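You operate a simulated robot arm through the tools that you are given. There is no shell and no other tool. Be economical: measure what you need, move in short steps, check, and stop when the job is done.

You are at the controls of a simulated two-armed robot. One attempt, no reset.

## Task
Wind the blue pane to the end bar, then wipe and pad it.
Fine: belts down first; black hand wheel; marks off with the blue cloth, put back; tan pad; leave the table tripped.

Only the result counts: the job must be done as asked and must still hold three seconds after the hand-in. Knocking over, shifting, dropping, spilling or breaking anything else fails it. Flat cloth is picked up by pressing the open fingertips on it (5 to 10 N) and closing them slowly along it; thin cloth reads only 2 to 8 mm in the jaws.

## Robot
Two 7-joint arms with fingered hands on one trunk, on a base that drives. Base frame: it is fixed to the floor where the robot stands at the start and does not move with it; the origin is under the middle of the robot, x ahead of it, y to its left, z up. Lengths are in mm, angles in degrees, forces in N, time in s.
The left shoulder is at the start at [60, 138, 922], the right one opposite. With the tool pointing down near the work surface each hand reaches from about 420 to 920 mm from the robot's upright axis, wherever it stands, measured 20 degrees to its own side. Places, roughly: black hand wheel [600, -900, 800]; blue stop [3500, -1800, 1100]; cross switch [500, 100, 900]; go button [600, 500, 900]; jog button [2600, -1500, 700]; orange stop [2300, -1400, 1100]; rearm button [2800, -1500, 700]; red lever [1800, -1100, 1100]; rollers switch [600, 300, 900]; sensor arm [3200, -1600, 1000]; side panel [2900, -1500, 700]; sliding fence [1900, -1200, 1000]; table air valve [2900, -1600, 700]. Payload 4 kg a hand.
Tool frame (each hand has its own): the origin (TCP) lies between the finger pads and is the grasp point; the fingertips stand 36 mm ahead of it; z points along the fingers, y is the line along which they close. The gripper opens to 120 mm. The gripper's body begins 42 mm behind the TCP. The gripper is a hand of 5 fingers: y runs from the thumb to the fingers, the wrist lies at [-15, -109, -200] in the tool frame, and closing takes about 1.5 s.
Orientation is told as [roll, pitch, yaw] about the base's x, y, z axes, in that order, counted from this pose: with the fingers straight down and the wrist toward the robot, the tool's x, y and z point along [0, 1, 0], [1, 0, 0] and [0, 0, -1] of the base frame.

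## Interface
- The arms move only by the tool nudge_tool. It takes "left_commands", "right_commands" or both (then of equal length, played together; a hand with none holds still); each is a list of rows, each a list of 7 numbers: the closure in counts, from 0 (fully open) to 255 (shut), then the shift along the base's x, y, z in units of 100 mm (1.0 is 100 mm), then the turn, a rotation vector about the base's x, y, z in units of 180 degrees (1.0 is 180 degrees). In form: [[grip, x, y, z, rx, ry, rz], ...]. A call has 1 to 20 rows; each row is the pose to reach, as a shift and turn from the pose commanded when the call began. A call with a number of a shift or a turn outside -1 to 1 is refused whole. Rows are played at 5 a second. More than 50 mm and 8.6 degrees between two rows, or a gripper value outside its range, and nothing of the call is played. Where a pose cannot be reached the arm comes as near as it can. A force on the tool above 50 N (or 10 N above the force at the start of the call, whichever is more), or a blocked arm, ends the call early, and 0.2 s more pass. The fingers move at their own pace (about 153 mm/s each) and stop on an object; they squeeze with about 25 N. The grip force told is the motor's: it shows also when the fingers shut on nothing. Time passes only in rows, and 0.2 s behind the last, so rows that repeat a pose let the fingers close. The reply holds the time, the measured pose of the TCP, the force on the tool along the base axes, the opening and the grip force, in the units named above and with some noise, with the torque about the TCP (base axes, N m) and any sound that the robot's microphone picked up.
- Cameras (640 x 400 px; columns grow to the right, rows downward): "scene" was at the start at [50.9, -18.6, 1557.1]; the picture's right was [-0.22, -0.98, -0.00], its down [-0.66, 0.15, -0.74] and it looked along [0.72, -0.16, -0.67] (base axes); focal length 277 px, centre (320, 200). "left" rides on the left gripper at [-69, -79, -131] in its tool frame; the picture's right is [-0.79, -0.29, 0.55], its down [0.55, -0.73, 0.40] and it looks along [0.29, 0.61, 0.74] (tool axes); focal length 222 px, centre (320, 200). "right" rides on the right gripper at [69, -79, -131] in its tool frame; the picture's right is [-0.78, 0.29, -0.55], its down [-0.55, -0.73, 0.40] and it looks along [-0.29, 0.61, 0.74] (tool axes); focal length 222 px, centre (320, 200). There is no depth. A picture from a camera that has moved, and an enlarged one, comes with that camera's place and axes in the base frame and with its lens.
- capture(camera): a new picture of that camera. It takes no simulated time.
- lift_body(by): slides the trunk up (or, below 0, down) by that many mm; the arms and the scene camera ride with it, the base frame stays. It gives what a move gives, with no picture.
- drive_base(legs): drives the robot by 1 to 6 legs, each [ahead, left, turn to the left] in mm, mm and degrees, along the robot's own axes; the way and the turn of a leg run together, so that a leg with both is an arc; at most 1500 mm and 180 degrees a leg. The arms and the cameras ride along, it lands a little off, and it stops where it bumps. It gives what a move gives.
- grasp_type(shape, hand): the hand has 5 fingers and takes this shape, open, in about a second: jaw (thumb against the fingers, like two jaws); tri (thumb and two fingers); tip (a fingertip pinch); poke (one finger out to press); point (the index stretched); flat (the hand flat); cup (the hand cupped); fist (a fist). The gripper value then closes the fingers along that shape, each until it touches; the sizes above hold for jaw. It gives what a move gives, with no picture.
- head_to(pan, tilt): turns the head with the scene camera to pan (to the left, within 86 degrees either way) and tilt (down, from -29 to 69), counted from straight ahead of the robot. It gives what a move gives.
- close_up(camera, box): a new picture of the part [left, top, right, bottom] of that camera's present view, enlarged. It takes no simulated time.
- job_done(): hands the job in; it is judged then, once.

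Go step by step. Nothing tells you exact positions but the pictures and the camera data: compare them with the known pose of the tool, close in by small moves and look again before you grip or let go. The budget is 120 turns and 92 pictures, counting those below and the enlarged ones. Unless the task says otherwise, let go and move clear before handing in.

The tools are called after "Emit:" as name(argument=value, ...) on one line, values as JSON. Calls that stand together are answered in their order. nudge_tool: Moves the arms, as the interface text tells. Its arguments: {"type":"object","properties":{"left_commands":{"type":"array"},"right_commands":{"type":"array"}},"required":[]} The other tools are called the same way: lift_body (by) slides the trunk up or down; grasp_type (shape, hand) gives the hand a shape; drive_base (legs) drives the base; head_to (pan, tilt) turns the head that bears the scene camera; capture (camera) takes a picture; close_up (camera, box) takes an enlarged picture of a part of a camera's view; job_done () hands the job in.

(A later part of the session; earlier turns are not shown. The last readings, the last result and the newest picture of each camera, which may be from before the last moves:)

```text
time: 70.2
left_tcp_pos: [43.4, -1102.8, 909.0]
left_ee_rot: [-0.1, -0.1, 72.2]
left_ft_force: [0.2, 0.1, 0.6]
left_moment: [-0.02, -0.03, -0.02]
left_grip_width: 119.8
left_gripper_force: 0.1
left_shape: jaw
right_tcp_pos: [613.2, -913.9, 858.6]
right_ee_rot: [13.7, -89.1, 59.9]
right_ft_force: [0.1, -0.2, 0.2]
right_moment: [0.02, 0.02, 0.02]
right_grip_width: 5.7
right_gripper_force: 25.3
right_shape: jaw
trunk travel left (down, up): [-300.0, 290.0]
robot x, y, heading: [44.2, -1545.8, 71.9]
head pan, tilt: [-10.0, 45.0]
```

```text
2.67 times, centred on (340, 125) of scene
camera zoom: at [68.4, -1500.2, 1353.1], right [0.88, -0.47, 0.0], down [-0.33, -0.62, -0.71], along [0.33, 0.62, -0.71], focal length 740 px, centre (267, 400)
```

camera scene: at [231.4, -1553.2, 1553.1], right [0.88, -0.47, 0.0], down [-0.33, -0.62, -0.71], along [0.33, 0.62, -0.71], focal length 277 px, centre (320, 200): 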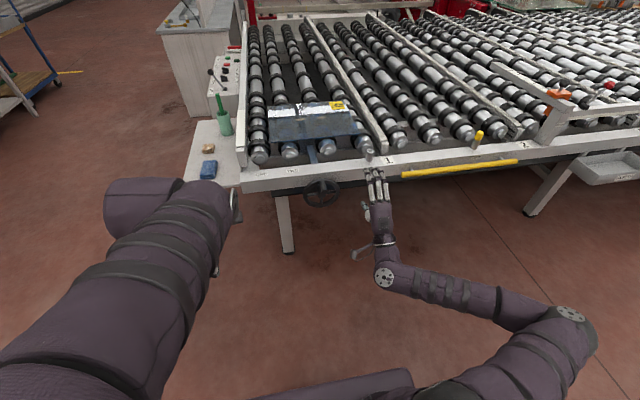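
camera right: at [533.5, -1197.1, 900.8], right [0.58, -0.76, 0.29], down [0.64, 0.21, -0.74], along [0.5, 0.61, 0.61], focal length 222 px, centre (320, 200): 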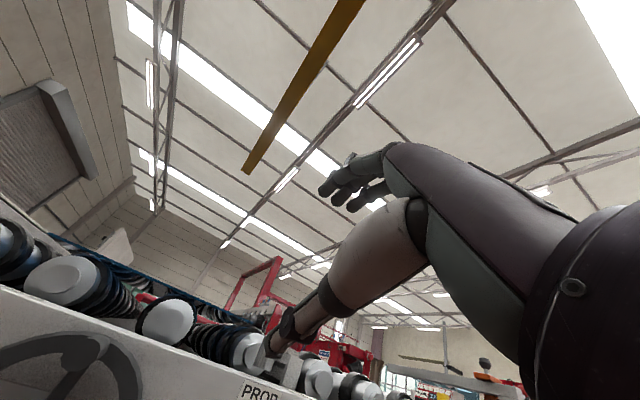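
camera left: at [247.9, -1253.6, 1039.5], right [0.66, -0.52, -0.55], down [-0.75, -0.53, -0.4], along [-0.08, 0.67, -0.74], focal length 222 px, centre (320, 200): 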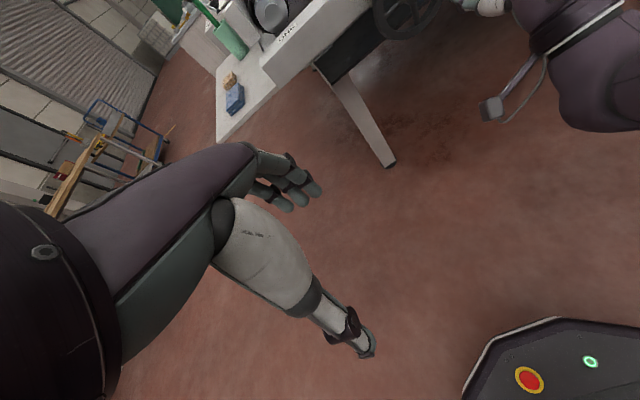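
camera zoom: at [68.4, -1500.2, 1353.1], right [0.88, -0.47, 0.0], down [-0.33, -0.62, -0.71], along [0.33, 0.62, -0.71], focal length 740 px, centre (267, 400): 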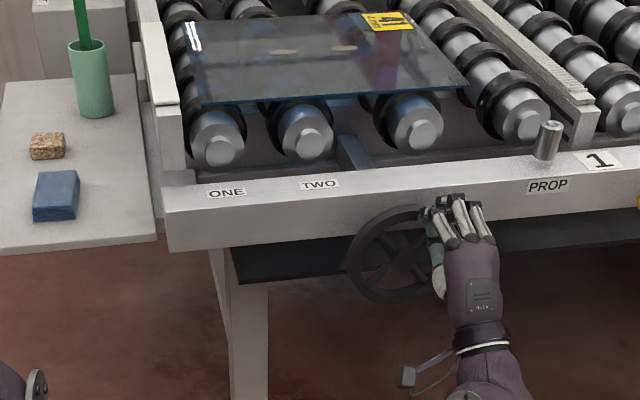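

The handle slipped again. Instead I'll push it from underneath with the closed fingers, up and over to the left.

Emit:
nudge_tool(right_commands=[[255, -0.1, -0.3, 0, 0, 0, 0], [255, -0.2, -0.6, 0, 0, 0, 0], [255, -0.28, -0.85, 0, 0, 0, 0], [255, -0.2, -0.88, -0.4, 0, 0, 0], [255, -0.09, -0.93, -0.83, 0, 0, 0], [255, 0, -0.63, -0.83, 0, 0, 0], [255, 0.1, -0.35, -0.83, 0, 0, 0], [255, 0.19, -0.08, -0.83, 0, 0, 0]])

Emit:
nudge_tool(right_commands=[[255, 0, 0, 0.1, 0, 0, 0], [255, 0, 0, 0.2, 0, 0, 0], [255, 0, 0, 0.3, 0, 0, 0], [255, 0, 0, 0.4, 0, 0, 0], [255, -0.02, 0.005, 0.5, 0, 0, 0]])

Emit:
close_up(camera="scene", box=[300, 90, 420, 165])

```text
time: 72.0
left_tcp_pos: [42.7, -1102.8, 908.0]
left_ee_rot: [0.1, -0.1, 72.2]
left_ft_force: [-0.1, 0.1, 0.1]
left_moment: [-0.01, 0.03, 0.03]
left_grip_width: 119.7
left_gripper_force: 0.1
left_shape: jaw
right_tcp_pos: [632.1, -922.3, 773.3]
right_ee_rot: [11.7, -89.2, 62.0]
right_ft_force: [0.5, 0.9, -3.5]
right_moment: [-0.03, 0.06, 0.0]
right_grip_width: 5.6
right_gripper_force: 25.1
right_shape: jaw
trunk travel left (down, up): [-300.0, 290.0]
robot x, y, heading: [40.0, -1544.0, 71.8]
head pan, tilt: [-10.0, 45.0]
```

```text
time: 73.2
left_tcp_pos: [43.9, -1101.3, 909.0]
left_ee_rot: [0.1, -0.1, 72.1]
left_ft_force: [0.5, 0.2, -0.7]
left_moment: [-0.02, 0.02, -0.02]
left_grip_width: 120.0
left_gripper_force: 0.0
left_shape: jaw
right_tcp_pos: [631.9, -921.6, 826.4]
right_ee_rot: [16.5, -89.4, 56.9]
right_ft_force: [0.6, -3.3, 1.2]
right_moment: [0.03, 0.07, 0.07]
right_grip_width: 4.9
right_gripper_force: 25.6
right_shape: jaw
trunk travel left (down, up): [-300.0, 290.0]
robot x, y, heading: [40.1, -1546.6, 71.6]
head pan, tilt: [-10.0, 45.0]
```

```text
5.33 times, centred on (360, 128) of scene
camera zoom: at [68.8, -1500.1, 1353.3], right [0.88, -0.47, 0.0], down [-0.33, -0.62, -0.71], along [0.33, 0.62, -0.71], focal length 1479 px, centre (107, 587)
```

zoom: 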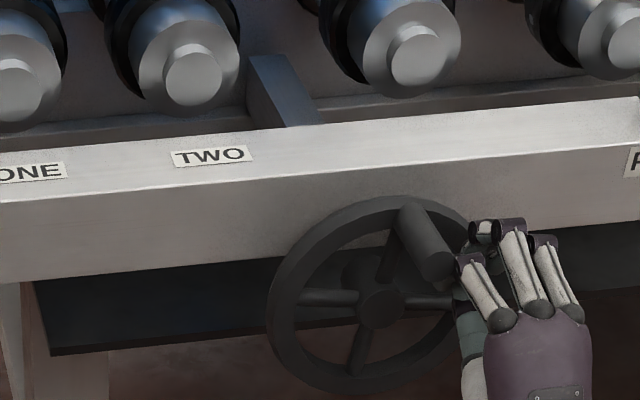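

The push from below worked: the handle is now near the top with the fingers on its right. I'll push it on over to the left, as in the first move.

Emit:
nudge_tool(right_commands=[[255, 0, 0, 0.1, 0, 0, 0], [255, 0, 0, 0.21, 0, 0, 0], [255, -0.095, 0.031, 0.28, 0, 0, 0], [255, -0.19, 0.062, 0.32, 0, 0, 0], [255, -0.285, 0.093, 0.35, 0, 0, 0], [255, -0.39, 0.127, 0.36, 0, 0, 0], [255, -0.494, 0.16, 0.35, 0, 0, 0], [255, -0.59, 0.19, 0.32, 0, 0, 0]])

Emit:
close_up(camera="scene", box=[240, 50, 440, 200])

```text
time: 75.0
left_tcp_pos: [43.2, -1102.6, 908.1]
left_ee_rot: [0.0, -0.2, 72.0]
left_ft_force: [0.4, 0.1, 0.1]
left_moment: [0.01, -0.05, 0.01]
left_grip_width: 119.6
left_gripper_force: 0.0
left_shape: jaw
right_tcp_pos: [571.3, -901.2, 855.2]
right_ee_rot: [12.8, -89.1, 61.0]
right_ft_force: [2.5, -0.2, 0.8]
right_moment: [0.0, -0.04, -0.08]
right_grip_width: 5.1
right_gripper_force: 24.2
right_shape: jaw
trunk travel left (down, up): [-300.0, 290.0]
robot x, y, heading: [40.8, -1545.9, 72.1]
head pan, tilt: [-10.0, 45.0]
```

```text
2.67 times, centred on (340, 125) of scene
camera zoom: at [68.4, -1500.3, 1353.1], right [0.88, -0.47, 0.0], down [-0.33, -0.62, -0.71], along [0.33, 0.62, -0.71], focal length 740 px, centre (267, 400)
```

zoom: 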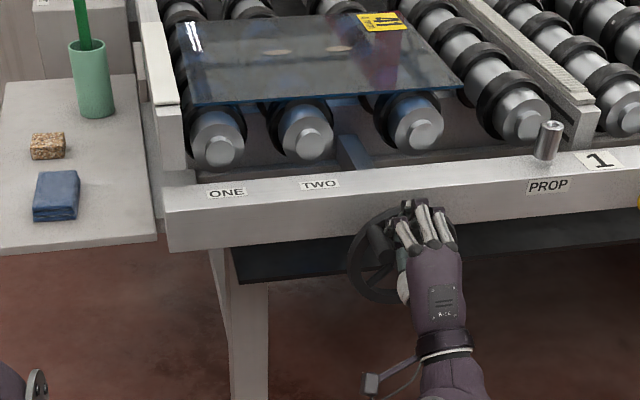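

The pane is now about 20–25 mm from the bar and the handle is near 50°. I'll keep pushing left and down.

Emit:
nudge_tool(right_commands=[[255, -0.076, 0.025, -0.03, 0, 0, 0], [255, -0.162, 0.052, -0.08, 0, 0, 0], [255, -0.238, 0.077, -0.16, 0, 0, 0], [255, -0.295, 0.096, -0.24, 0, 0, 0], [255, -0.333, 0.108, -0.34, 0, 0, 0], [255, -0.36, 0.117, -0.44, 0, 0, 0]])

Emit:
close_up(camera="scene", box=[240, 50, 440, 200])

```text
time: 76.4
left_tcp_pos: [45.6, -1103.2, 909.9]
left_ee_rot: [0.1, -0.2, 71.9]
left_ft_force: [-0.3, -0.6, -0.3]
left_moment: [-0.02, 0.0, -0.03]
left_grip_width: 119.5
left_gripper_force: 0.1
left_shape: jaw
right_tcp_pos: [542.7, -893.4, 812.0]
right_ee_rot: [21.1, -89.2, 52.0]
right_ft_force: [31.2, -12.6, 5.5]
right_moment: [-0.25, -0.5, 0.52]
right_grip_width: 5.4
right_gripper_force: 25.3
right_shape: jaw
trunk travel left (down, up): [-300.0, 290.0]
robot x, y, heading: [40.4, -1542.9, 71.9]
head pan, tilt: [-10.0, 45.0]
```

```text
2.67 times, centred on (340, 125) of scene
camera zoom: at [71.0, -1501.8, 1353.2], right [0.88, -0.47, 0.0], down [-0.34, -0.62, -0.71], along [0.33, 0.62, -0.71], focal length 740 px, centre (267, 400)
```

zoom: 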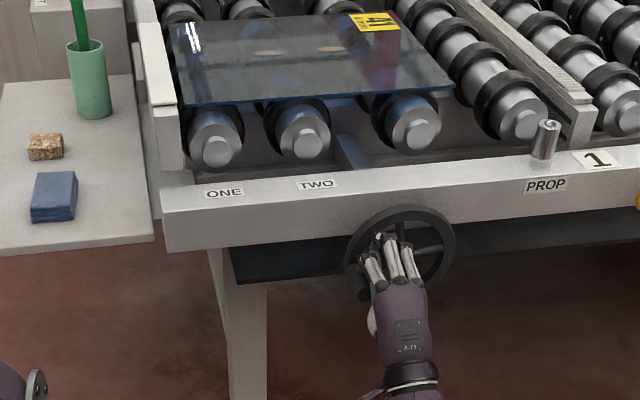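

About 10–13 mm remain. I'll press the handle on down and around the lower left.

Emit:
nudge_tool(right_commands=[[255, 0.04, -0.013, -0.06, 0, 0, 0], [255, 0.045, -0.015, -0.16, 0, 0, 0], [255, 0.06, -0.02, -0.26, 0, 0, 0], [255, 0.1, -0.032, -0.36, 0, 0, 0]])

Emit:
close_up(camera="scene", box=[240, 50, 440, 200])

```text
time: 77.4
left_tcp_pos: [43.4, -1104.1, 909.6]
left_ee_rot: [0.2, -0.3, 72.1]
left_ft_force: [0.6, 0.2, 0.3]
left_moment: [0.01, -0.01, -0.02]
left_grip_width: 119.8
left_gripper_force: 0.0
left_shape: jaw
right_tcp_pos: [548.7, -896.4, 780.8]
right_ee_rot: [74.1, -89.6, -1.0]
right_ft_force: [28.6, -20.7, 25.4]
right_moment: [-0.59, -0.29, 0.45]
right_grip_width: 3.2
right_gripper_force: 24.6
right_shape: jaw
trunk travel left (down, up): [-300.0, 290.0]
robot x, y, heading: [37.7, -1542.0, 72.2]
head pan, tilt: [-10.0, 45.0]
```

```text
2.67 times, centred on (340, 125) of scene
camera zoom: at [69.1, -1503.7, 1353.4], right [0.88, -0.47, 0.0], down [-0.33, -0.62, -0.71], along [0.33, 0.63, -0.71], focal length 740 px, centre (267, 400)
```

zoom: 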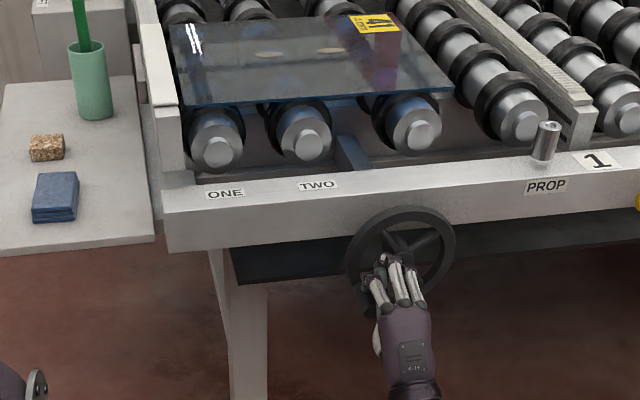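

Resistance has risen; I'll look closely at the gap between pane and bar.

Emit:
close_up(camera="scene", box=[280, 40, 360, 90])

```text
8.00 times, centred on (320, 65) of scene
camera zoom: at [69.1, -1503.7, 1353.4], right [0.88, -0.47, 0.0], down [-0.33, -0.62, -0.71], along [0.33, 0.63, -0.71], focal length 2219 px, centre (320, 1280)
```

zoom: 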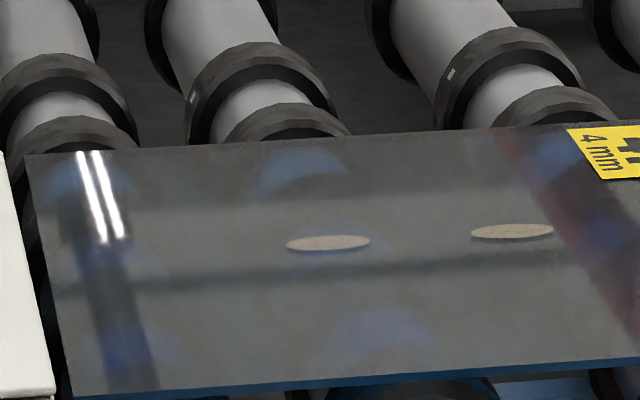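

There is still a gap of about 9 mm. The hand now pushes mostly radially, so I'll back off and regrip from the left, which carried well through the bottom before.

Emit:
nudge_tool(right_commands=[[255, 0.03, 0, 0.06, 0, 0, 0], [255, -0.07, -0.3, 0.06, 0, 0, 0], [200, -0.17, -0.6, 0.06, 0, 0, 0], [110, -0.27, -0.9, 0.06, 0, 0, 0], [100, -0.27, -0.9, 0.06, 0, 0, 0]])

Emit:
close_up(camera="scene", box=[300, 90, 420, 165])

```text
time: 78.6
left_tcp_pos: [43.0, -1100.0, 908.8]
left_ee_rot: [0.0, -0.2, 72.1]
left_ft_force: [-0.3, 0.2, -0.2]
left_moment: [0.02, 0.0, 0.0]
left_grip_width: 119.8
left_gripper_force: 0.1
left_shape: jaw
right_tcp_pos: [516.6, -983.8, 782.9]
right_ee_rot: [12.5, -89.2, 61.2]
right_ft_force: [-0.1, 0.4, -0.2]
right_moment: [0.04, 0.01, 0.01]
right_grip_width: 72.6
right_gripper_force: 0.0
right_shape: jaw
trunk travel left (down, up): [-300.0, 290.0]
robot x, y, heading: [42.6, -1541.9, 71.5]
head pan, tilt: [-10.0, 45.0]
```

```text
5.33 times, centred on (360, 128) of scene
camera zoom: at [68.4, -1500.4, 1353.1], right [0.88, -0.47, 0.0], down [-0.33, -0.62, -0.71], along [0.33, 0.62, -0.71], focal length 1479 px, centre (107, 587)
```

zoom: 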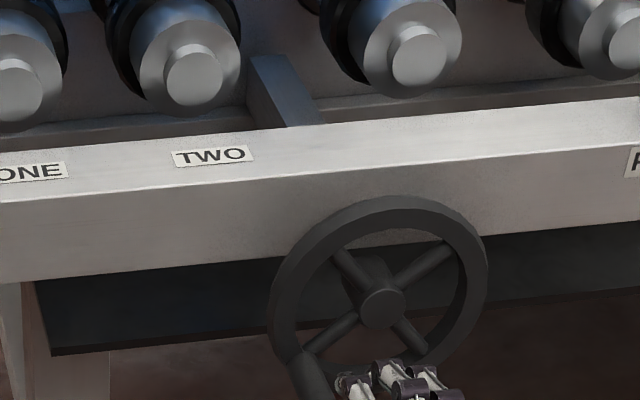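

The handle is at φ ≈ 129°, about [546, -894, 760]. I'll regrip with the hand 20 mm to its left and draw it 30° toward the bottom.

Emit:
nudge_tool(right_commands=[[90, -0.19, 0.06, -0.23, 0, 0, 0], [90, -0.1, 0.36, -0.23, 0, 0, 0], [90, 0, 0.66, -0.23, 0, 0, 0], [90, 0.09, 0.96, -0.23, 0, 0, 0], [160, 0.09, 0.96, -0.23, 0, 0, 0], [220, 0.09, 0.96, -0.23, 0, 0, 0], [255, 0.09, 0.96, -0.23, 0, 0, 0], [255, 0.09, 0.96, -0.23, 0, 0, 0]])

Emit:
nudge_tool(right_commands=[[255, 0.07, -0.023, -0.08, 0, 0, 0], [255, 0.156, -0.051, -0.14, 0, 0, 0], [255, 0.25, -0.081, -0.19, 0, 0, 0]])

Emit:
close_up(camera="scene", box=[250, 40, 410, 140])

```text
time: 80.4
left_tcp_pos: [42.4, -1101.4, 909.5]
left_ee_rot: [0.0, -0.2, 72.1]
left_ft_force: [0.0, 0.4, 0.2]
left_moment: [-0.02, 0.0, 0.0]
left_grip_width: 119.6
left_gripper_force: 0.1
left_shape: jaw
right_tcp_pos: [526.8, -887.7, 759.4]
right_ee_rot: [12.5, -89.2, 61.2]
right_ft_force: [-0.4, 1.0, 3.3]
right_moment: [0.04, -0.08, 0.0]
right_grip_width: 0.0
right_gripper_force: 25.2
right_shape: jaw
trunk travel left (down, up): [-300.0, 290.0]
robot x, y, heading: [41.4, -1544.9, 72.0]
head pan, tilt: [-10.0, 45.0]
```

```text
time: 81.2
left_tcp_pos: [42.6, -1101.3, 908.3]
left_ee_rot: [0.0, -0.3, 72.1]
left_ft_force: [-0.9, 0.1, -0.1]
left_moment: [0.03, 0.04, 0.01]
left_grip_width: 119.8
left_gripper_force: 0.0
left_shape: jaw
right_tcp_pos: [551.1, -896.1, 740.1]
right_ee_rot: [11.9, -89.2, 61.7]
right_ft_force: [-0.8, 0.6, 3.5]
right_moment: [0.04, -0.16, 0.02]
right_grip_width: 0.0
right_gripper_force: 25.5
right_shape: jaw
trunk travel left (down, up): [-300.0, 290.0]
robot x, y, heading: [44.2, -1542.8, 72.0]
head pan, tilt: [-10.0, 45.0]
```

```text
4.00 times, centred on (330, 90) of scene
camera zoom: at [68.1, -1500.4, 1353.1], right [0.88, -0.47, 0.0], down [-0.33, -0.62, -0.71], along [0.33, 0.62, -0.71], focal length 1110 px, centre (280, 640)
```

zoom: 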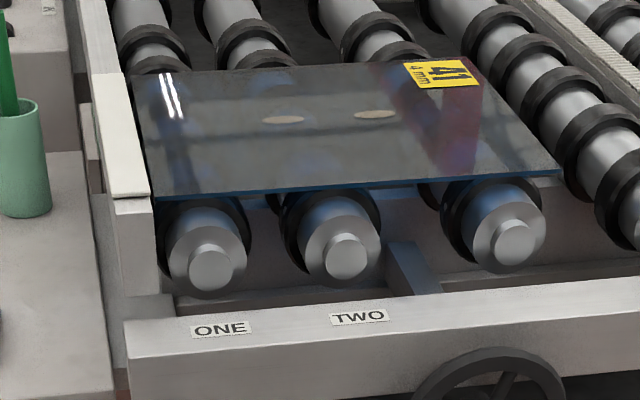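

The gap has shrunk to about 5 mm. I'll continue slowly along the bottom.

Emit:
nudge_tool(right_commands=[[255, 0.05, -0.016, -0.02, 0, 0, 0], [255, 0.1, -0.032, -0.03, 0, 0, 0], [255, 0.155, -0.05, -0.04, 0, 0, 0], [255, 0.204, -0.066, -0.042, 0, 0, 0], [255, 0.255, -0.083, -0.04, 0, 0, 0], [255, 0.31, -0.1, -0.034, 0, 0, 0]])

Emit:
close_up(camera="scene", box=[280, 40, 360, 90])

```text
time: 82.6
left_tcp_pos: [41.9, -1100.6, 907.1]
left_ee_rot: [0.0, -0.2, 72.1]
left_ft_force: [0.0, 1.0, 0.0]
left_moment: [0.01, -0.01, 0.0]
left_grip_width: 119.7
left_gripper_force: 0.1
left_shape: jaw
right_tcp_pos: [582.1, -906.3, 737.4]
right_ee_rot: [11.6, -89.2, 61.9]
right_ft_force: [-2.5, 0.9, 2.7]
right_moment: [0.08, -0.18, 0.1]
right_grip_width: 0.1
right_gripper_force: 25.3
right_shape: jaw
trunk travel left (down, up): [-300.0, 290.0]
robot x, y, heading: [40.6, -1544.6, 71.9]
head pan, tilt: [-10.0, 45.0]
```

```text
8.00 times, centred on (320, 65) of scene
camera zoom: at [67.9, -1500.4, 1353.1], right [0.88, -0.47, 0.0], down [-0.33, -0.62, -0.71], along [0.33, 0.62, -0.71], focal length 2219 px, centre (320, 1280)
```

zoom: 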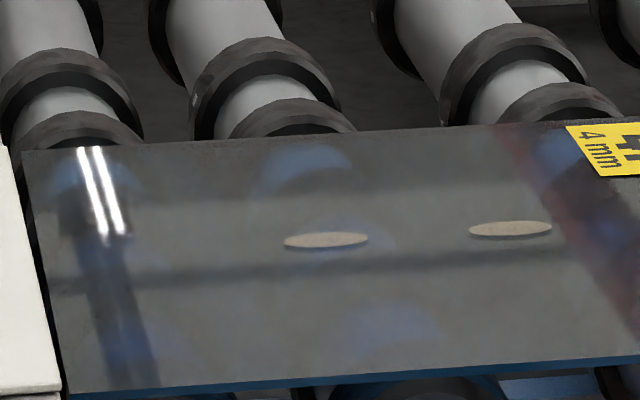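

I'll check where the handle is now.

Emit:
close_up(camera="scene", box=[300, 90, 420, 165])

```text
5.33 times, centred on (360, 128) of scene
camera zoom: at [67.9, -1500.4, 1353.1], right [0.88, -0.47, 0.0], down [-0.33, -0.62, -0.71], along [0.33, 0.62, -0.71], focal length 1479 px, centre (107, 587)
```

zoom: 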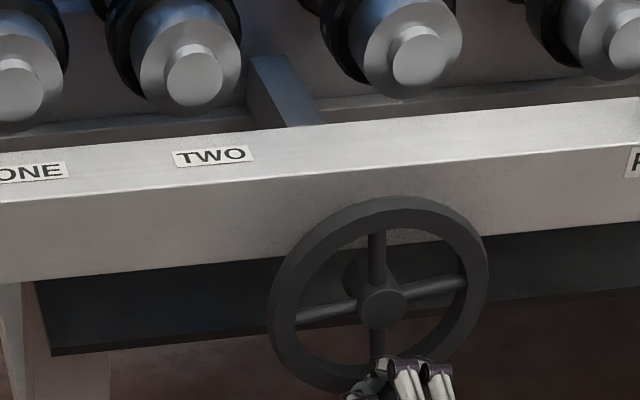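

The handle is at the bottom now and follows well. I'll draw it on to the right a further 25°, gently.

Emit:
nudge_tool(right_commands=[[255, 0.055, -0.018, 0.0, 0, 0, 0], [255, 0.11, -0.036, 0.01, 0, 0, 0], [255, 0.16, -0.052, 0.025, 0, 0, 0], [255, 0.21, -0.068, 0.045, 0, 0, 0], [255, 0.26, -0.084, 0.065, 0, 0, 0]])

Emit:
close_up(camera="scene", box=[280, 40, 360, 90])

```text
time: 83.8
left_tcp_pos: [43.3, -1102.4, 907.8]
left_ee_rot: [0.0, -0.2, 72.1]
left_ft_force: [-0.4, -0.1, -0.6]
left_moment: [0.0, 0.0, -0.01]
left_grip_width: 120.0
left_gripper_force: 0.1
left_shape: jaw
right_tcp_pos: [607.0, -913.6, 744.0]
right_ee_rot: [11.4, -89.2, 62.2]
right_ft_force: [-7.6, 1.1, 4.4]
right_moment: [0.07, -0.24, 0.23]
right_grip_width: 0.1
right_gripper_force: 24.9
right_shape: jaw
trunk travel left (down, up): [-300.0, 290.0]
robot x, y, heading: [40.1, -1541.4, 71.9]
head pan, tilt: [-10.0, 45.0]
```

```text
8.00 times, centred on (320, 65) of scene
camera zoom: at [67.4, -1500.4, 1353.1], right [0.88, -0.47, 0.0], down [-0.33, -0.62, -0.71], along [0.33, 0.62, -0.71], focal length 2219 px, centre (320, 1280)
```

zoom: 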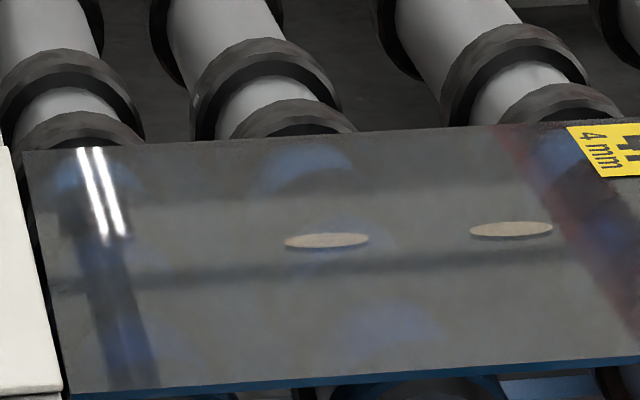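

The pane has stopped moving while the wheel force rises, so I take it to be against the bar's facing; I'll confirm from the front. Now I'll free the right hand, pull clear and back away.

Emit:
nudge_tool(right_commands=[[180, 0, 0, 0, 0, 0, 0], [90, 0, 0, 0, 0, 0, 0], [60, 0, 0, 0, 0, 0, 0], [60, -0.1, -0.3, 0, 0, 0, 0], [60, -0.2, -0.6, 0, 0, 0, 0], [60, -0.3, -0.9, 0, 0, 0, 0]])

Emit:
close_up(camera="scene", box=[260, 40, 420, 165])

Emit:
drive_base(legs=[[-250, 0, 0]])

Emit:
lift_body(by=200)

Emit:
nudge_tool(right_commands=[[60, -0.1, 0, 0.2, 0, 0, 0], [60, -0.2, -0.05, 0.5, 0, 0, 0], [60, -0.2, -0.1, 0.8, -0.0432, 0.014, 0], [60, -0.2, -0.1, 1, -0.0865, 0.0281, 0], [60, -0.2, -0.1, 1, -0.1297, 0.0421, 0], [60, -0.2, -0.1, 1, -0.1729, 0.0562, 0], [60, -0.2, -0.1, 1, -0.2161, 0.0702, 0], [60, -0.2, -0.1, 1, -0.2594, 0.0843, 0], [60, -0.2, -0.1, 1, -0.3026, 0.0983, 0], [60, -0.2, -0.1, 1, -0.3458, 0.1124, 0], [60, -0.2, -0.1, 1, -0.389, 0.1264, 0], [60, -0.2, -0.1, 1, -0.4323, 0.1405, 0], [60, -0.2, -0.1, 1, -0.4755, 0.1545, 0]])

```text
time: 85.2
left_tcp_pos: [42.1, -1102.4, 909.7]
left_ee_rot: [0.1, -0.3, 72.1]
left_ft_force: [-0.4, 0.6, -0.5]
left_moment: [0.01, 0.03, -0.01]
left_grip_width: 119.8
left_gripper_force: 0.0
left_shape: jaw
right_tcp_pos: [579.7, -1005.7, 742.7]
right_ee_rot: [12.7, -89.3, 61.0]
right_ft_force: [0.6, 0.1, 0.4]
right_moment: [-0.01, 0.01, 0.0]
right_grip_width: 91.5
right_gripper_force: 0.0
right_shape: jaw
trunk travel left (down, up): [-300.0, 290.0]
robot x, y, heading: [40.1, -1547.4, 72.1]
head pan, tilt: [-10.0, 45.0]
```

```text
3.20 times, centred on (340, 102) of scene
camera zoom: at [68.3, -1500.2, 1353.1], right [0.88, -0.47, 0.0], down [-0.33, -0.62, -0.71], along [0.33, 0.62, -0.71], focal length 888 px, centre (256, 512)
```

zoom: 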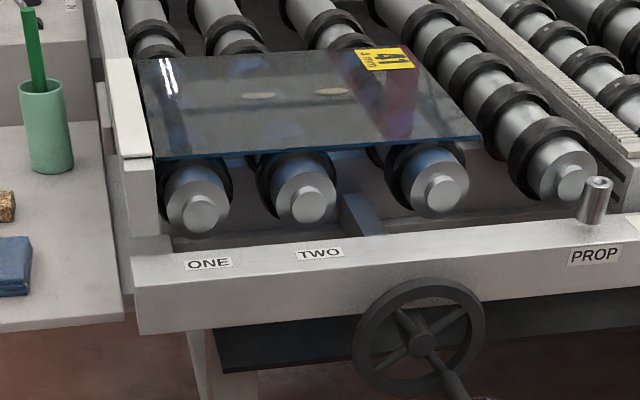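

```text
time: 87.0
left_tcp_pos: [-34.7, -1339.7, 908.1]
left_ee_rot: [0.0, -0.3, 72.2]
left_ft_force: [0.5, 0.3, -0.2]
left_moment: [-0.04, -0.02, 0.0]
left_grip_width: 119.8
left_gripper_force: 0.0
left_shape: jaw
right_tcp_pos: [501.1, -1242.0, 742.7]
right_ee_rot: [12.3, -89.2, 61.3]
right_ft_force: [0.2, 0.4, 0.0]
right_moment: [0.0, 0.0, -0.02]
right_grip_width: 91.4
right_gripper_force: 0.1
right_shape: jaw
trunk travel left (down, up): [-300.0, 290.0]
robot x, y, heading: [-41.1, -1783.1, 71.9]
head pan, tilt: [-10.0, 45.0]
```

```text
time: 89.2
left_tcp_pos: [-34.0, -1338.8, 1108.2]
left_ee_rot: [0.0, -0.1, 72.2]
left_ft_force: [0.8, 0.3, -0.3]
left_moment: [-0.02, -0.01, -0.02]
left_grip_width: 119.9
left_gripper_force: 0.0
left_shape: jaw
right_tcp_pos: [501.8, -1242.3, 941.8]
right_ee_rot: [12.6, -89.2, 60.9]
right_ft_force: [0.4, -1.2, -1.1]
right_moment: [-0.01, 0.0, 0.0]
right_grip_width: 91.2
right_gripper_force: 0.1
right_shape: jaw
trunk travel left (down, up): [-500.0, 90.0]
robot x, y, heading: [-38.0, -1783.5, 71.9]
head pan, tilt: [-10.0, 45.0]
```

```text
time: 92.0
left_tcp_pos: [-32.9, -1338.3, 1107.0]
left_ee_rot: [0.0, -0.1, 71.9]
left_ft_force: [0.1, 0.0, 0.4]
left_moment: [-0.01, 0.01, -0.01]
left_grip_width: 119.7
left_gripper_force: 0.0
left_shape: jaw
right_tcp_pos: [484.2, -1253.4, 1042.4]
right_ee_rot: [1.8, 1.1, 71.8]
right_ft_force: [0.4, 0.9, -0.6]
right_moment: [0.0, 0.02, 0.0]
right_grip_width: 91.7
right_gripper_force: 0.2
right_shape: jaw
right hand out of reach, approached as far as the arm can: row 10, 11
trunk travel left (down, up): [-500.0, 90.0]
robot x, y, heading: [-39.5, -1778.6, 72.1]
head pan, tilt: [-10.0, 45.0]
```

The wheel went on about 20° with the pane not moving, so it is home. The right hand is clear and pointing down again. I'll drive round to the front to work with the left hand.

Emit:
drive_base(legs=[[0, 0, -72], [-160, 0, 0], [0, 1100, 0]])

Emit:
head_to(pan=0, tilt=40)

Emit:
capture(camera="scene")

Emit:
capture(camera="left")

```text
time: 101.7
left_tcp_pos: [248.0, -565.2, 1108.4]
left_ee_rot: [0.0, -0.1, -1.4]
left_ft_force: [-0.2, 0.7, -0.1]
left_moment: [-0.01, 0.01, -0.01]
left_grip_width: 119.6
left_gripper_force: 0.1
left_shape: jaw
right_tcp_pos: [478.1, -1034.0, 1043.7]
right_ee_rot: [1.5, 0.8, -1.5]
right_ft_force: [-0.5, 0.1, 0.3]
right_moment: [0.0, -0.02, 0.03]
right_grip_width: 91.5
right_gripper_force: 0.0
right_shape: jaw
trunk travel left (down, up): [-500.0, 90.0]
robot x, y, heading: [-177.8, -686.2, -1.7]
head pan, tilt: [-10.0, 45.0]
```

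```text
time: 102.4
left_tcp_pos: [247.8, -564.3, 1108.0]
left_ee_rot: [0.0, -0.1, -1.3]
left_ft_force: [0.6, -0.5, 0.2]
left_moment: [0.01, 0.01, -0.01]
left_grip_width: 119.7
left_gripper_force: 0.1
left_shape: jaw
right_tcp_pos: [479.1, -1033.8, 1042.5]
right_ee_rot: [1.5, 0.9, -1.5]
right_ft_force: [0.1, -0.1, -0.4]
right_moment: [-0.05, 0.0, 0.04]
right_grip_width: 91.5
right_gripper_force: 0.1
right_shape: jaw
trunk travel left (down, up): [-500.0, 90.0]
robot x, y, heading: [-175.4, -688.2, -1.4]
head pan, tilt: [0.0, 40.0]
```

```text
23 pictures are left
camera scene: at [-122.3, -689.2, 1560.3], right [-0.03, -1.0, 0.0], down [-0.64, 0.02, -0.77], along [0.77, -0.02, -0.64], focal length 277 px, centre (320, 200)
```

scene: 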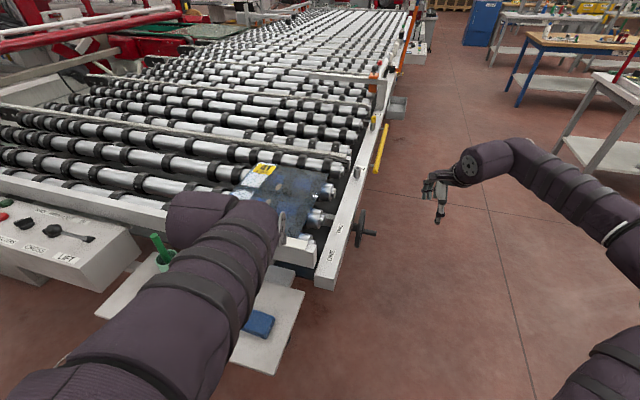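

```text
22 pictures are left
camera left: at [165.9, -633.4, 1239.5], right [-0.31, -0.78, -0.55], down [-0.72, 0.57, -0.4], along [0.62, 0.27, -0.74], focal length 222 px, centre (320, 200)
```

left: 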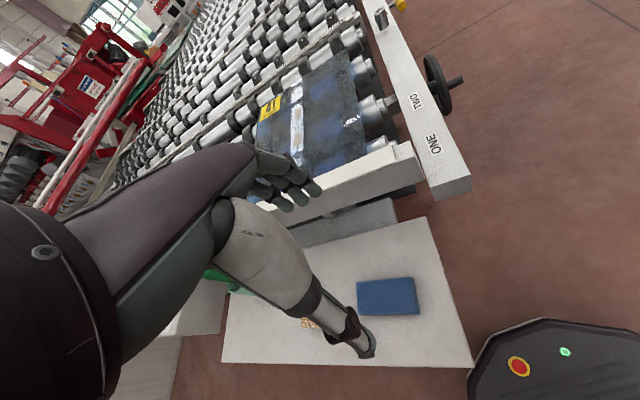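

The cloth lies at about [250, -521, 812]: about 100 mm long across the table's direction and 55 mm wide. I'll bring the left hand above it, turned -17° so it closes across the short side.

Emit:
nudge_tool(left_commands=[[0, 0, 0.1, -0.3, 0, 0, -0.032], [0, 0, 0.2, -0.65, 0, 0, -0.064], [0, -0.02, 0.28, -1, 0, 0, -0.094]])

Emit:
nudge_tool(left_commands=[[0, 0, 0, -0.4, 0, 0, 0], [0, 0, 0, -0.8, 0, 0, 0], [0, 0, 0, -1, 0, 0, 0]])

Emit:
capture(camera="left")

```text
time: 103.2
left_tcp_pos: [246.0, -535.6, 1008.2]
left_ee_rot: [-0.1, -0.2, -18.3]
left_ft_force: [0.1, -0.4, -0.1]
left_moment: [-0.01, 0.03, 0.0]
left_grip_width: 119.7
left_gripper_force: 0.1
left_shape: jaw
right_tcp_pos: [478.6, -1033.1, 1042.5]
right_ee_rot: [1.5, 0.9, -1.5]
right_ft_force: [0.8, 0.7, -0.6]
right_moment: [0.02, 0.02, -0.02]
right_grip_width: 91.7
right_gripper_force: 0.3
right_shape: jaw
trunk travel left (down, up): [-500.0, 90.0]
robot x, y, heading: [-177.1, -688.0, -1.5]
head pan, tilt: [0.0, 40.0]
```

```text
time: 104.0
left_tcp_pos: [246.9, -535.7, 907.8]
left_ee_rot: [-0.1, -0.2, -18.2]
left_ft_force: [0.0, 0.2, 0.2]
left_moment: [-0.04, 0.01, -0.02]
left_grip_width: 119.8
left_gripper_force: 0.1
left_shape: jaw
right_tcp_pos: [479.5, -1032.8, 1042.7]
right_ee_rot: [1.4, 1.0, -1.5]
right_ft_force: [0.0, 0.4, 0.9]
right_moment: [-0.04, 0.02, 0.02]
right_grip_width: 91.8
right_gripper_force: 0.0
right_shape: jaw
trunk travel left (down, up): [-500.0, 90.0]
robot x, y, heading: [-178.5, -690.2, -1.8]
head pan, tilt: [0.0, 40.0]
```

```text
21 pictures are left
camera left: at [148.8, -577.5, 1038.5], right [-0.52, -0.66, -0.55], down [-0.52, 0.75, -0.4], along [0.67, 0.08, -0.73], focal length 222 px, centre (320, 200)
```

left: 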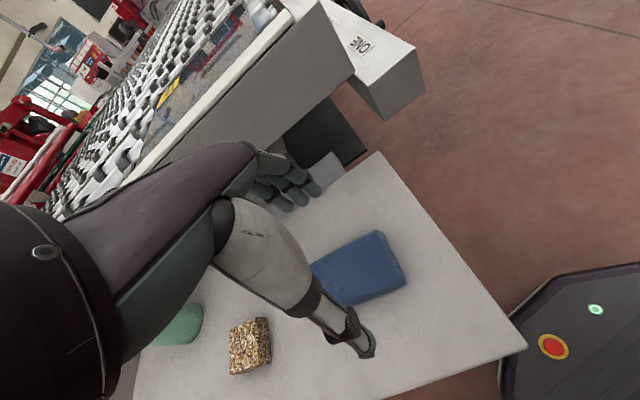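

The hand is centred over the cloth and clear of the tan pad. I'll lower to z ≈ 843 and close slowly.

Emit:
nudge_tool(left_commands=[[0, -0.02, -0.07, -0.3, 0, 0, 0], [0, -0.02, -0.07, -0.55, 0, 0, 0], [0, -0.02, -0.07, -0.65, 0, 0, 0], [60, -0.02, -0.07, -0.65, 0, 0, 0], [100, -0.02, -0.07, -0.65, 0, 0, 0], [140, -0.02, -0.07, -0.65, 0, 0, 0], [180, -0.02, -0.07, -0.65, 0, 0, 0], [220, -0.02, -0.07, -0.65, 0, 0, 0], [220, -0.02, -0.07, -0.65, 0, 0, 0]])

Emit:
capture(camera="left")

```text
time: 106.0
left_tcp_pos: [243.4, -543.3, 843.5]
left_ee_rot: [0.0, -0.1, -18.1]
left_ft_force: [-0.1, 0.0, 0.3]
left_moment: [0.03, -0.04, -0.03]
left_grip_width: 56.0
left_gripper_force: 25.1
left_shape: jaw
right_tcp_pos: [478.4, -1034.1, 1043.4]
right_ee_rot: [1.5, 0.9, -1.6]
right_ft_force: [0.1, -0.3, 0.1]
right_moment: [0.01, -0.03, 0.01]
right_grip_width: 91.7
right_gripper_force: 0.0
right_shape: jaw
trunk travel left (down, up): [-500.0, 90.0]
robot x, y, heading: [-173.6, -686.5, -1.5]
head pan, tilt: [0.0, 40.0]
```

```text
20 pictures are left
camera left: at [146.0, -585.7, 974.8], right [-0.52, -0.66, -0.55], down [-0.53, 0.75, -0.4], along [0.67, 0.08, -0.74], focal length 222 px, centre (320, 200)
```

left: 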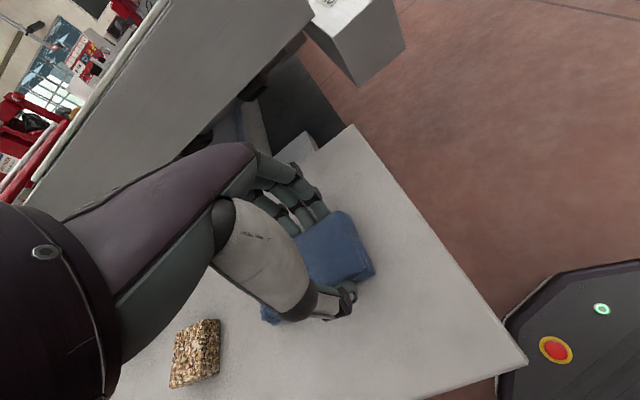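

The cloth is held (56 mm, 25 N). I'll lift it clear and look at the pane and the marks.

Emit:
nudge_tool(left_commands=[[220, 0, 0, 0.2, 0, 0, 0], [220, 0, 0, 0.6, 0, 0, 0], [220, 0, 0, 1, 0, 0, 0]])

Emit:
nudge_tool(left_commands=[[220, 0, 0, 0.4, 0, 0, 0], [220, 0, 0, 0.8, 0, 0, 0], [220, 0, 0, 1, 0, 0, 0], [220, 0.3, 0, 1, 0, 0, 0], [220, 0.6, 0, 1, 0, 0, 0], [220, 1, 0, 1, 0, 0, 0]])

Emit:
capture(camera="left")

Emit:
close_up(camera="scene", box=[180, 140, 380, 290])

```text
time: 107.0
left_tcp_pos: [238.2, -502.5, 923.2]
left_ee_rot: [-1.1, 3.1, -11.9]
left_ft_force: [1.1, -0.1, -1.2]
left_moment: [-0.02, -0.02, 0.0]
left_grip_width: 55.8
left_gripper_force: 25.6
left_shape: jaw
right_tcp_pos: [478.4, -1033.9, 1042.9]
right_ee_rot: [1.5, 0.8, -1.5]
right_ft_force: [-0.6, -0.6, 0.2]
right_moment: [-0.01, 0.02, -0.01]
right_grip_width: 91.6
right_gripper_force: 0.0
right_shape: jaw
trunk travel left (down, up): [-500.0, 90.0]
robot x, y, heading: [-175.5, -687.3, -1.3]
head pan, tilt: [0.0, 40.0]
stopped in row 3 (left hand): the arm was blocked; the commanded pose is now the measured one
```

```text
time: 108.4
left_tcp_pos: [339.7, -502.4, 1022.8]
left_ee_rot: [-1.0, 2.9, -11.8]
left_ft_force: [0.5, 0.9, 0.3]
left_moment: [-0.01, 0.01, 0.0]
left_grip_width: 55.8
left_gripper_force: 24.9
left_shape: jaw
right_tcp_pos: [481.3, -1033.8, 1041.9]
right_ee_rot: [1.5, 1.0, -1.5]
right_ft_force: [-0.5, -0.3, 0.0]
right_moment: [0.01, 0.0, -0.01]
right_grip_width: 91.5
right_gripper_force: 0.1
right_shape: jaw
trunk travel left (down, up): [-500.0, 90.0]
robot x, y, heading: [-180.0, -686.4, -1.4]
head pan, tilt: [0.0, 40.0]
```

```text
19 pictures are left
camera left: at [254.7, -555.0, 1159.4], right [-0.47, -0.71, -0.52], down [-0.63, 0.69, -0.37], along [0.62, 0.15, -0.77], focal length 222 px, centre (320, 200)
```

left: 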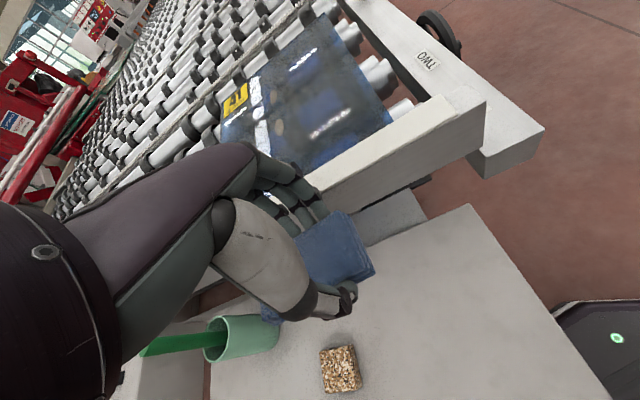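

```text
2.67 times, centred on (280, 215) of scene
camera zoom: at [-120.9, -689.0, 1560.3], right [-0.03, -1.0, 0.0], down [-0.64, 0.02, -0.77], along [0.77, -0.02, -0.64], focal length 740 px, centre (427, 160)
```

zoom: 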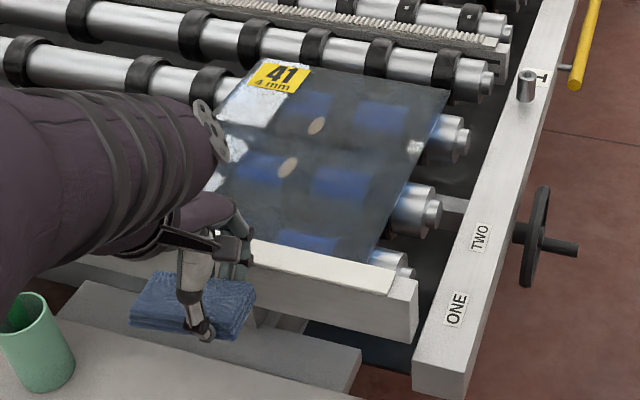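

The arm briefly blocked itself while lifting, but cup and pad stand untouched. Triangulated, the glass is at z ≈ 950, with the marks at about [599, -532] and [685, -560]. I'll raise the hand, level it and drive 80 mm nearer.

Emit:
nudge_tool(left_commands=[[220, 0.1, 0, 0.3, 0.003, -0.008, -0.017], [220, 0.3, 0, 0.6, 0.006, -0.016, -0.034], [220, 0.6, 0, 0.7, 0.006, -0.016, -0.034]])

Emit:
drive_base(legs=[[80, 0, 0]])

```text
time: 109.2
left_tcp_pos: [400.4, -501.4, 1093.5]
left_ee_rot: [0.8, 0.5, -17.9]
left_ft_force: [0.3, -0.3, -1.1]
left_moment: [0.03, 0.04, 0.01]
left_grip_width: 56.0
left_gripper_force: 25.1
left_shape: jaw
right_tcp_pos: [479.2, -1033.5, 1042.0]
right_ee_rot: [1.5, 0.9, -1.5]
right_ft_force: [1.6, 0.3, -0.3]
right_moment: [0.02, 0.03, -0.01]
right_grip_width: 91.7
right_gripper_force: 0.1
right_shape: jaw
trunk travel left (down, up): [-500.0, 90.0]
robot x, y, heading: [-175.2, -686.6, -1.6]
head pan, tilt: [0.0, 40.0]
```

```text
time: 110.3
left_tcp_pos: [481.4, -504.9, 1092.2]
left_ee_rot: [0.8, 0.4, -18.0]
left_ft_force: [-0.2, 0.6, -1.4]
left_moment: [-0.05, 0.03, 0.01]
left_grip_width: 55.7
left_gripper_force: 24.7
left_shape: jaw
right_tcp_pos: [561.3, -1034.9, 1041.2]
right_ee_rot: [1.6, 0.8, -1.5]
right_ft_force: [0.1, -0.1, 0.1]
right_moment: [0.0, 0.02, 0.03]
right_grip_width: 91.4
right_gripper_force: 0.1
right_shape: jaw
trunk travel left (down, up): [-500.0, 90.0]
robot x, y, heading: [-97.8, -686.7, -1.5]
head pan, tilt: [0.0, 40.0]
```

Next I bring the cloth over the near side of the first mark and lower it gently toward the glass.

Emit:
nudge_tool(left_commands=[[220, 0.3, -0.15, -0.1, 0, 0, 0], [220, 0.6, -0.3, -0.2, 0, 0, 0], [220, 0.75, -0.36, -0.5, -0.004, -0.002, 0], [220, 0.75, -0.36, -0.8, -0.004, -0.002, 0], [220, 0.75, -0.36, -0.88, -0.004, -0.002, 0]])

Emit:
close_up(camera="scene", box=[170, 140, 410, 310])

```text
time: 111.5
left_tcp_pos: [555.0, -541.7, 1005.7]
left_ee_rot: [0.2, -0.1, -17.7]
left_ft_force: [-0.5, -0.4, 0.3]
left_moment: [0.0, 0.01, -0.01]
left_grip_width: 55.9
left_gripper_force: 25.1
left_shape: jaw
right_tcp_pos: [559.8, -1034.9, 1042.3]
right_ee_rot: [1.6, 0.9, -1.5]
right_ft_force: [-0.3, 0.9, -0.6]
right_moment: [0.0, 0.0, 0.0]
right_grip_width: 91.8
right_gripper_force: 0.0
right_shape: jaw
trunk travel left (down, up): [-500.0, 90.0]
robot x, y, heading: [-94.7, -692.4, -1.7]
head pan, tilt: [0.0, 40.0]
```

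```text
2.35 times, centred on (290, 225) of scene
camera zoom: at [-41.2, -691.3, 1560.3], right [-0.03, -1.0, 0.0], down [-0.64, 0.02, -0.77], along [0.77, -0.02, -0.64], focal length 653 px, centre (391, 141)
```

zoom: 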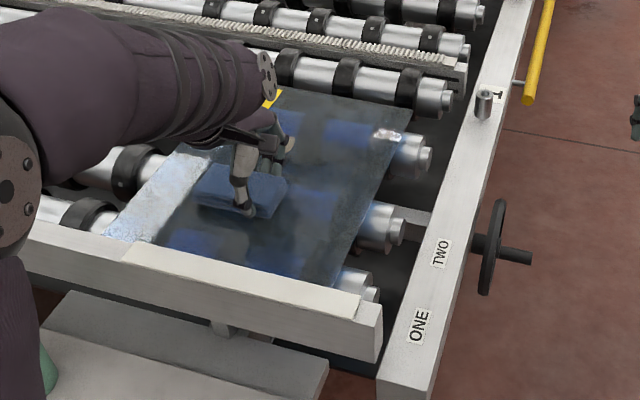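

The marks lie where computed, and the cloth is just short of the first one. I'll lower in small steps until it presses lightly.

Emit:
nudge_tool(left_commands=[[220, 0, 0, -0.05, 0, 0, 0], [220, 0, 0, -0.1, 0, 0, 0], [220, 0, 0, -0.13, 0, 0, 0]])

```text
time: 112.3
left_tcp_pos: [555.2, -541.7, 996.3]
left_ee_rot: [0.3, -0.5, -17.8]
left_ft_force: [-0.7, 2.7, 21.0]
left_moment: [0.11, 0.06, 0.02]
left_grip_width: 56.5
left_gripper_force: 24.8
left_shape: jaw
right_tcp_pos: [558.6, -1036.3, 1045.2]
right_ee_rot: [1.5, 0.8, -1.5]
right_ft_force: [0.3, 0.6, 0.2]
right_moment: [0.02, -0.01, 0.02]
right_grip_width: 91.8
right_gripper_force: 0.1
right_shape: jaw
trunk travel left (down, up): [-500.0, 90.0]
robot x, y, heading: [-96.9, -689.5, -1.4]
head pan, tilt: [0.0, 40.0]
```

Contact is at TCP z ≈ 996. To avoid dragging the pane off the bar, I'll lift, move past the far mark and wipe only toward the bar.

Emit:
nudge_tool(left_commands=[[220, 0, 0, 0.1, 0, 0, 0], [220, 0.1, -0.03, 0.25, 0, 0, 0], [220, 0.5, -0.16, 0.25, 0, 0, 0], [220, 0.9, -0.29, 0.25, 0, 0, 0]])

Emit:
nudge_tool(left_commands=[[220, 0.3, -0.1, 0, 0, 0, 0], [220, 0.63, -0.2, 0, 0, 0, 0], [220, 0.63, -0.2, -0.1, 0, 0, 0], [220, 0.63, -0.2, -0.18, 0, 0, 0], [220, 0.63, -0.2, -0.21, 0, 0, 0], [220, 0.63, -0.2, -0.225, 0, 0, 0]])

```text
time: 113.3
left_tcp_pos: [646.7, -569.5, 1016.1]
left_ee_rot: [0.2, 0.0, -17.8]
left_ft_force: [-0.6, -0.3, -0.1]
left_moment: [-0.01, 0.01, -0.04]
left_grip_width: 56.7
left_gripper_force: 25.0
left_shape: jaw
right_tcp_pos: [561.0, -1035.6, 1042.3]
right_ee_rot: [1.5, 1.0, -1.5]
right_ft_force: [0.9, -0.4, 0.2]
right_moment: [0.01, 0.0, 0.03]
right_grip_width: 91.7
right_gripper_force: 0.0
right_shape: jaw
trunk travel left (down, up): [-500.0, 90.0]
robot x, y, heading: [-97.1, -685.6, -1.5]
head pan, tilt: [0.0, 40.0]
```

```text
time: 114.7
left_tcp_pos: [709.1, -589.5, 997.3]
left_ee_rot: [0.4, -0.3, -17.8]
left_ft_force: [0.7, -0.2, 6.2]
left_moment: [0.01, 0.0, 0.02]
left_grip_width: 56.1
left_gripper_force: 24.7
left_shape: jaw
right_tcp_pos: [559.1, -1035.4, 1043.9]
right_ee_rot: [1.5, 0.9, -1.5]
right_ft_force: [0.4, 0.0, 0.1]
right_moment: [0.01, 0.0, 0.0]
right_grip_width: 91.7
right_gripper_force: 0.1
right_shape: jaw
trunk travel left (down, up): [-500.0, 90.0]
robot x, y, heading: [-95.3, -691.6, -1.6]
head pan, tilt: [0.0, 40.0]
```

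Now pressing at 6 N beyond the far mark. I'll wipe slowly toward the bar across both marks.

Emit:
nudge_tool(left_commands=[[220, -0.12, 0.04, -0.005, 0, 0, 0], [220, -0.24, 0.08, -0.005, 0, 0, 0], [220, -0.36, 0.12, -0.005, 0, 0, 0], [220, -0.48, 0.16, -0.005, 0, 0, 0], [220, -0.6, 0.195, -0.005, 0, 0, 0], [220, -0.72, 0.235, -0.005, 0, 0, 0], [220, -0.84, 0.275, -0.005, 0, 0, 0], [220, -0.95, 0.31, -0.005, 0, 0, 0]])

Emit:
nudge_tool(left_commands=[[220, -0.12, 0.04, -0.005, 0, 0, 0], [220, -0.24, 0.08, -0.005, 0, 0, 0], [220, -0.36, 0.12, -0.005, 0, 0, 0], [220, -0.48, 0.16, -0.005, 0, 0, 0], [220, -0.58, 0.19, -0.005, 0, 0, 0]])

Emit:
nudge_tool(left_commands=[[220, 0, 0, 0.15, 0, 0, 0], [220, 0, 0, 0.4, 0, 0, 0], [220, -0.1, 0.1, 0.7, 0, 0, 0], [220, -0.3, 0.3, 1, 0, 0, 0]])

Emit:
close_up(camera="scene", box=[170, 140, 410, 310])

```text
time: 116.5
left_tcp_pos: [612.1, -559.9, 996.4]
left_ee_rot: [0.4, -0.2, -17.9]
left_ft_force: [4.2, -1.5, 14.5]
left_moment: [-0.02, -0.24, -0.04]
left_grip_width: 56.8
left_gripper_force: 25.0
left_shape: jaw
right_tcp_pos: [558.6, -1036.1, 1044.0]
right_ee_rot: [1.6, 0.8, -1.5]
right_ft_force: [0.0, -0.6, -0.1]
right_moment: [-0.01, 0.0, 0.0]
right_grip_width: 91.7
right_gripper_force: 0.0
right_shape: jaw
trunk travel left (down, up): [-500.0, 90.0]
robot x, y, heading: [-94.4, -687.5, -1.4]
head pan, tilt: [0.0, 40.0]
```

```text
time: 117.7
left_tcp_pos: [554.5, -541.1, 995.6]
left_ee_rot: [0.2, -0.3, -17.8]
left_ft_force: [5.8, -1.2, 18.3]
left_moment: [-0.05, -0.33, -0.02]
left_grip_width: 57.4
left_gripper_force: 24.8
left_shape: jaw
right_tcp_pos: [558.8, -1035.8, 1043.1]
right_ee_rot: [1.6, 0.8, -1.4]
right_ft_force: [-0.3, 0.2, -0.7]
right_moment: [0.01, 0.02, 0.0]
right_grip_width: 91.6
right_gripper_force: 0.1
right_shape: jaw
trunk travel left (down, up): [-500.0, 90.0]
robot x, y, heading: [-95.0, -686.2, -1.6]
head pan, tilt: [0.0, 40.0]
```

```text
time: 118.7
left_tcp_pos: [524.4, -510.1, 1093.5]
left_ee_rot: [0.1, -0.1, -17.8]
left_ft_force: [0.1, -0.1, 0.1]
left_moment: [-0.03, -0.03, 0.0]
left_grip_width: 56.7
left_gripper_force: 25.5
left_shape: jaw
right_tcp_pos: [559.9, -1035.3, 1042.6]
right_ee_rot: [1.6, 0.8, -1.6]
right_ft_force: [-0.6, 0.4, -0.4]
right_moment: [0.02, 0.0, -0.01]
right_grip_width: 91.8
right_gripper_force: 0.1
right_shape: jaw
trunk travel left (down, up): [-500.0, 90.0]
robot x, y, heading: [-98.5, -692.3, -1.4]
head pan, tilt: [0.0, 40.0]
```

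```text
2.35 times, centred on (290, 225) of scene
camera zoom: at [-42.2, -690.6, 1560.4], right [-0.03, -1.0, 0.0], down [-0.64, 0.02, -0.77], along [0.77, -0.02, -0.64], focal length 653 px, centre (391, 141)
```

zoom: 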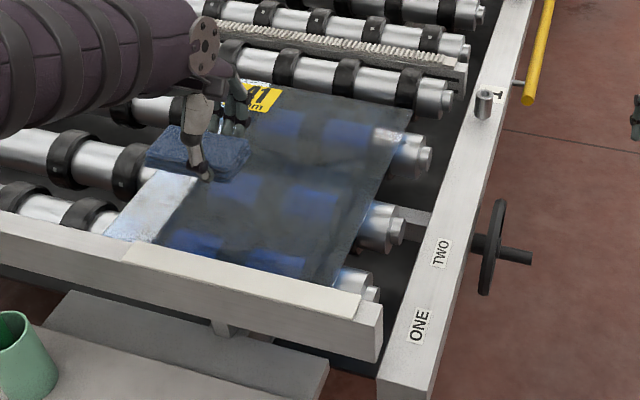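

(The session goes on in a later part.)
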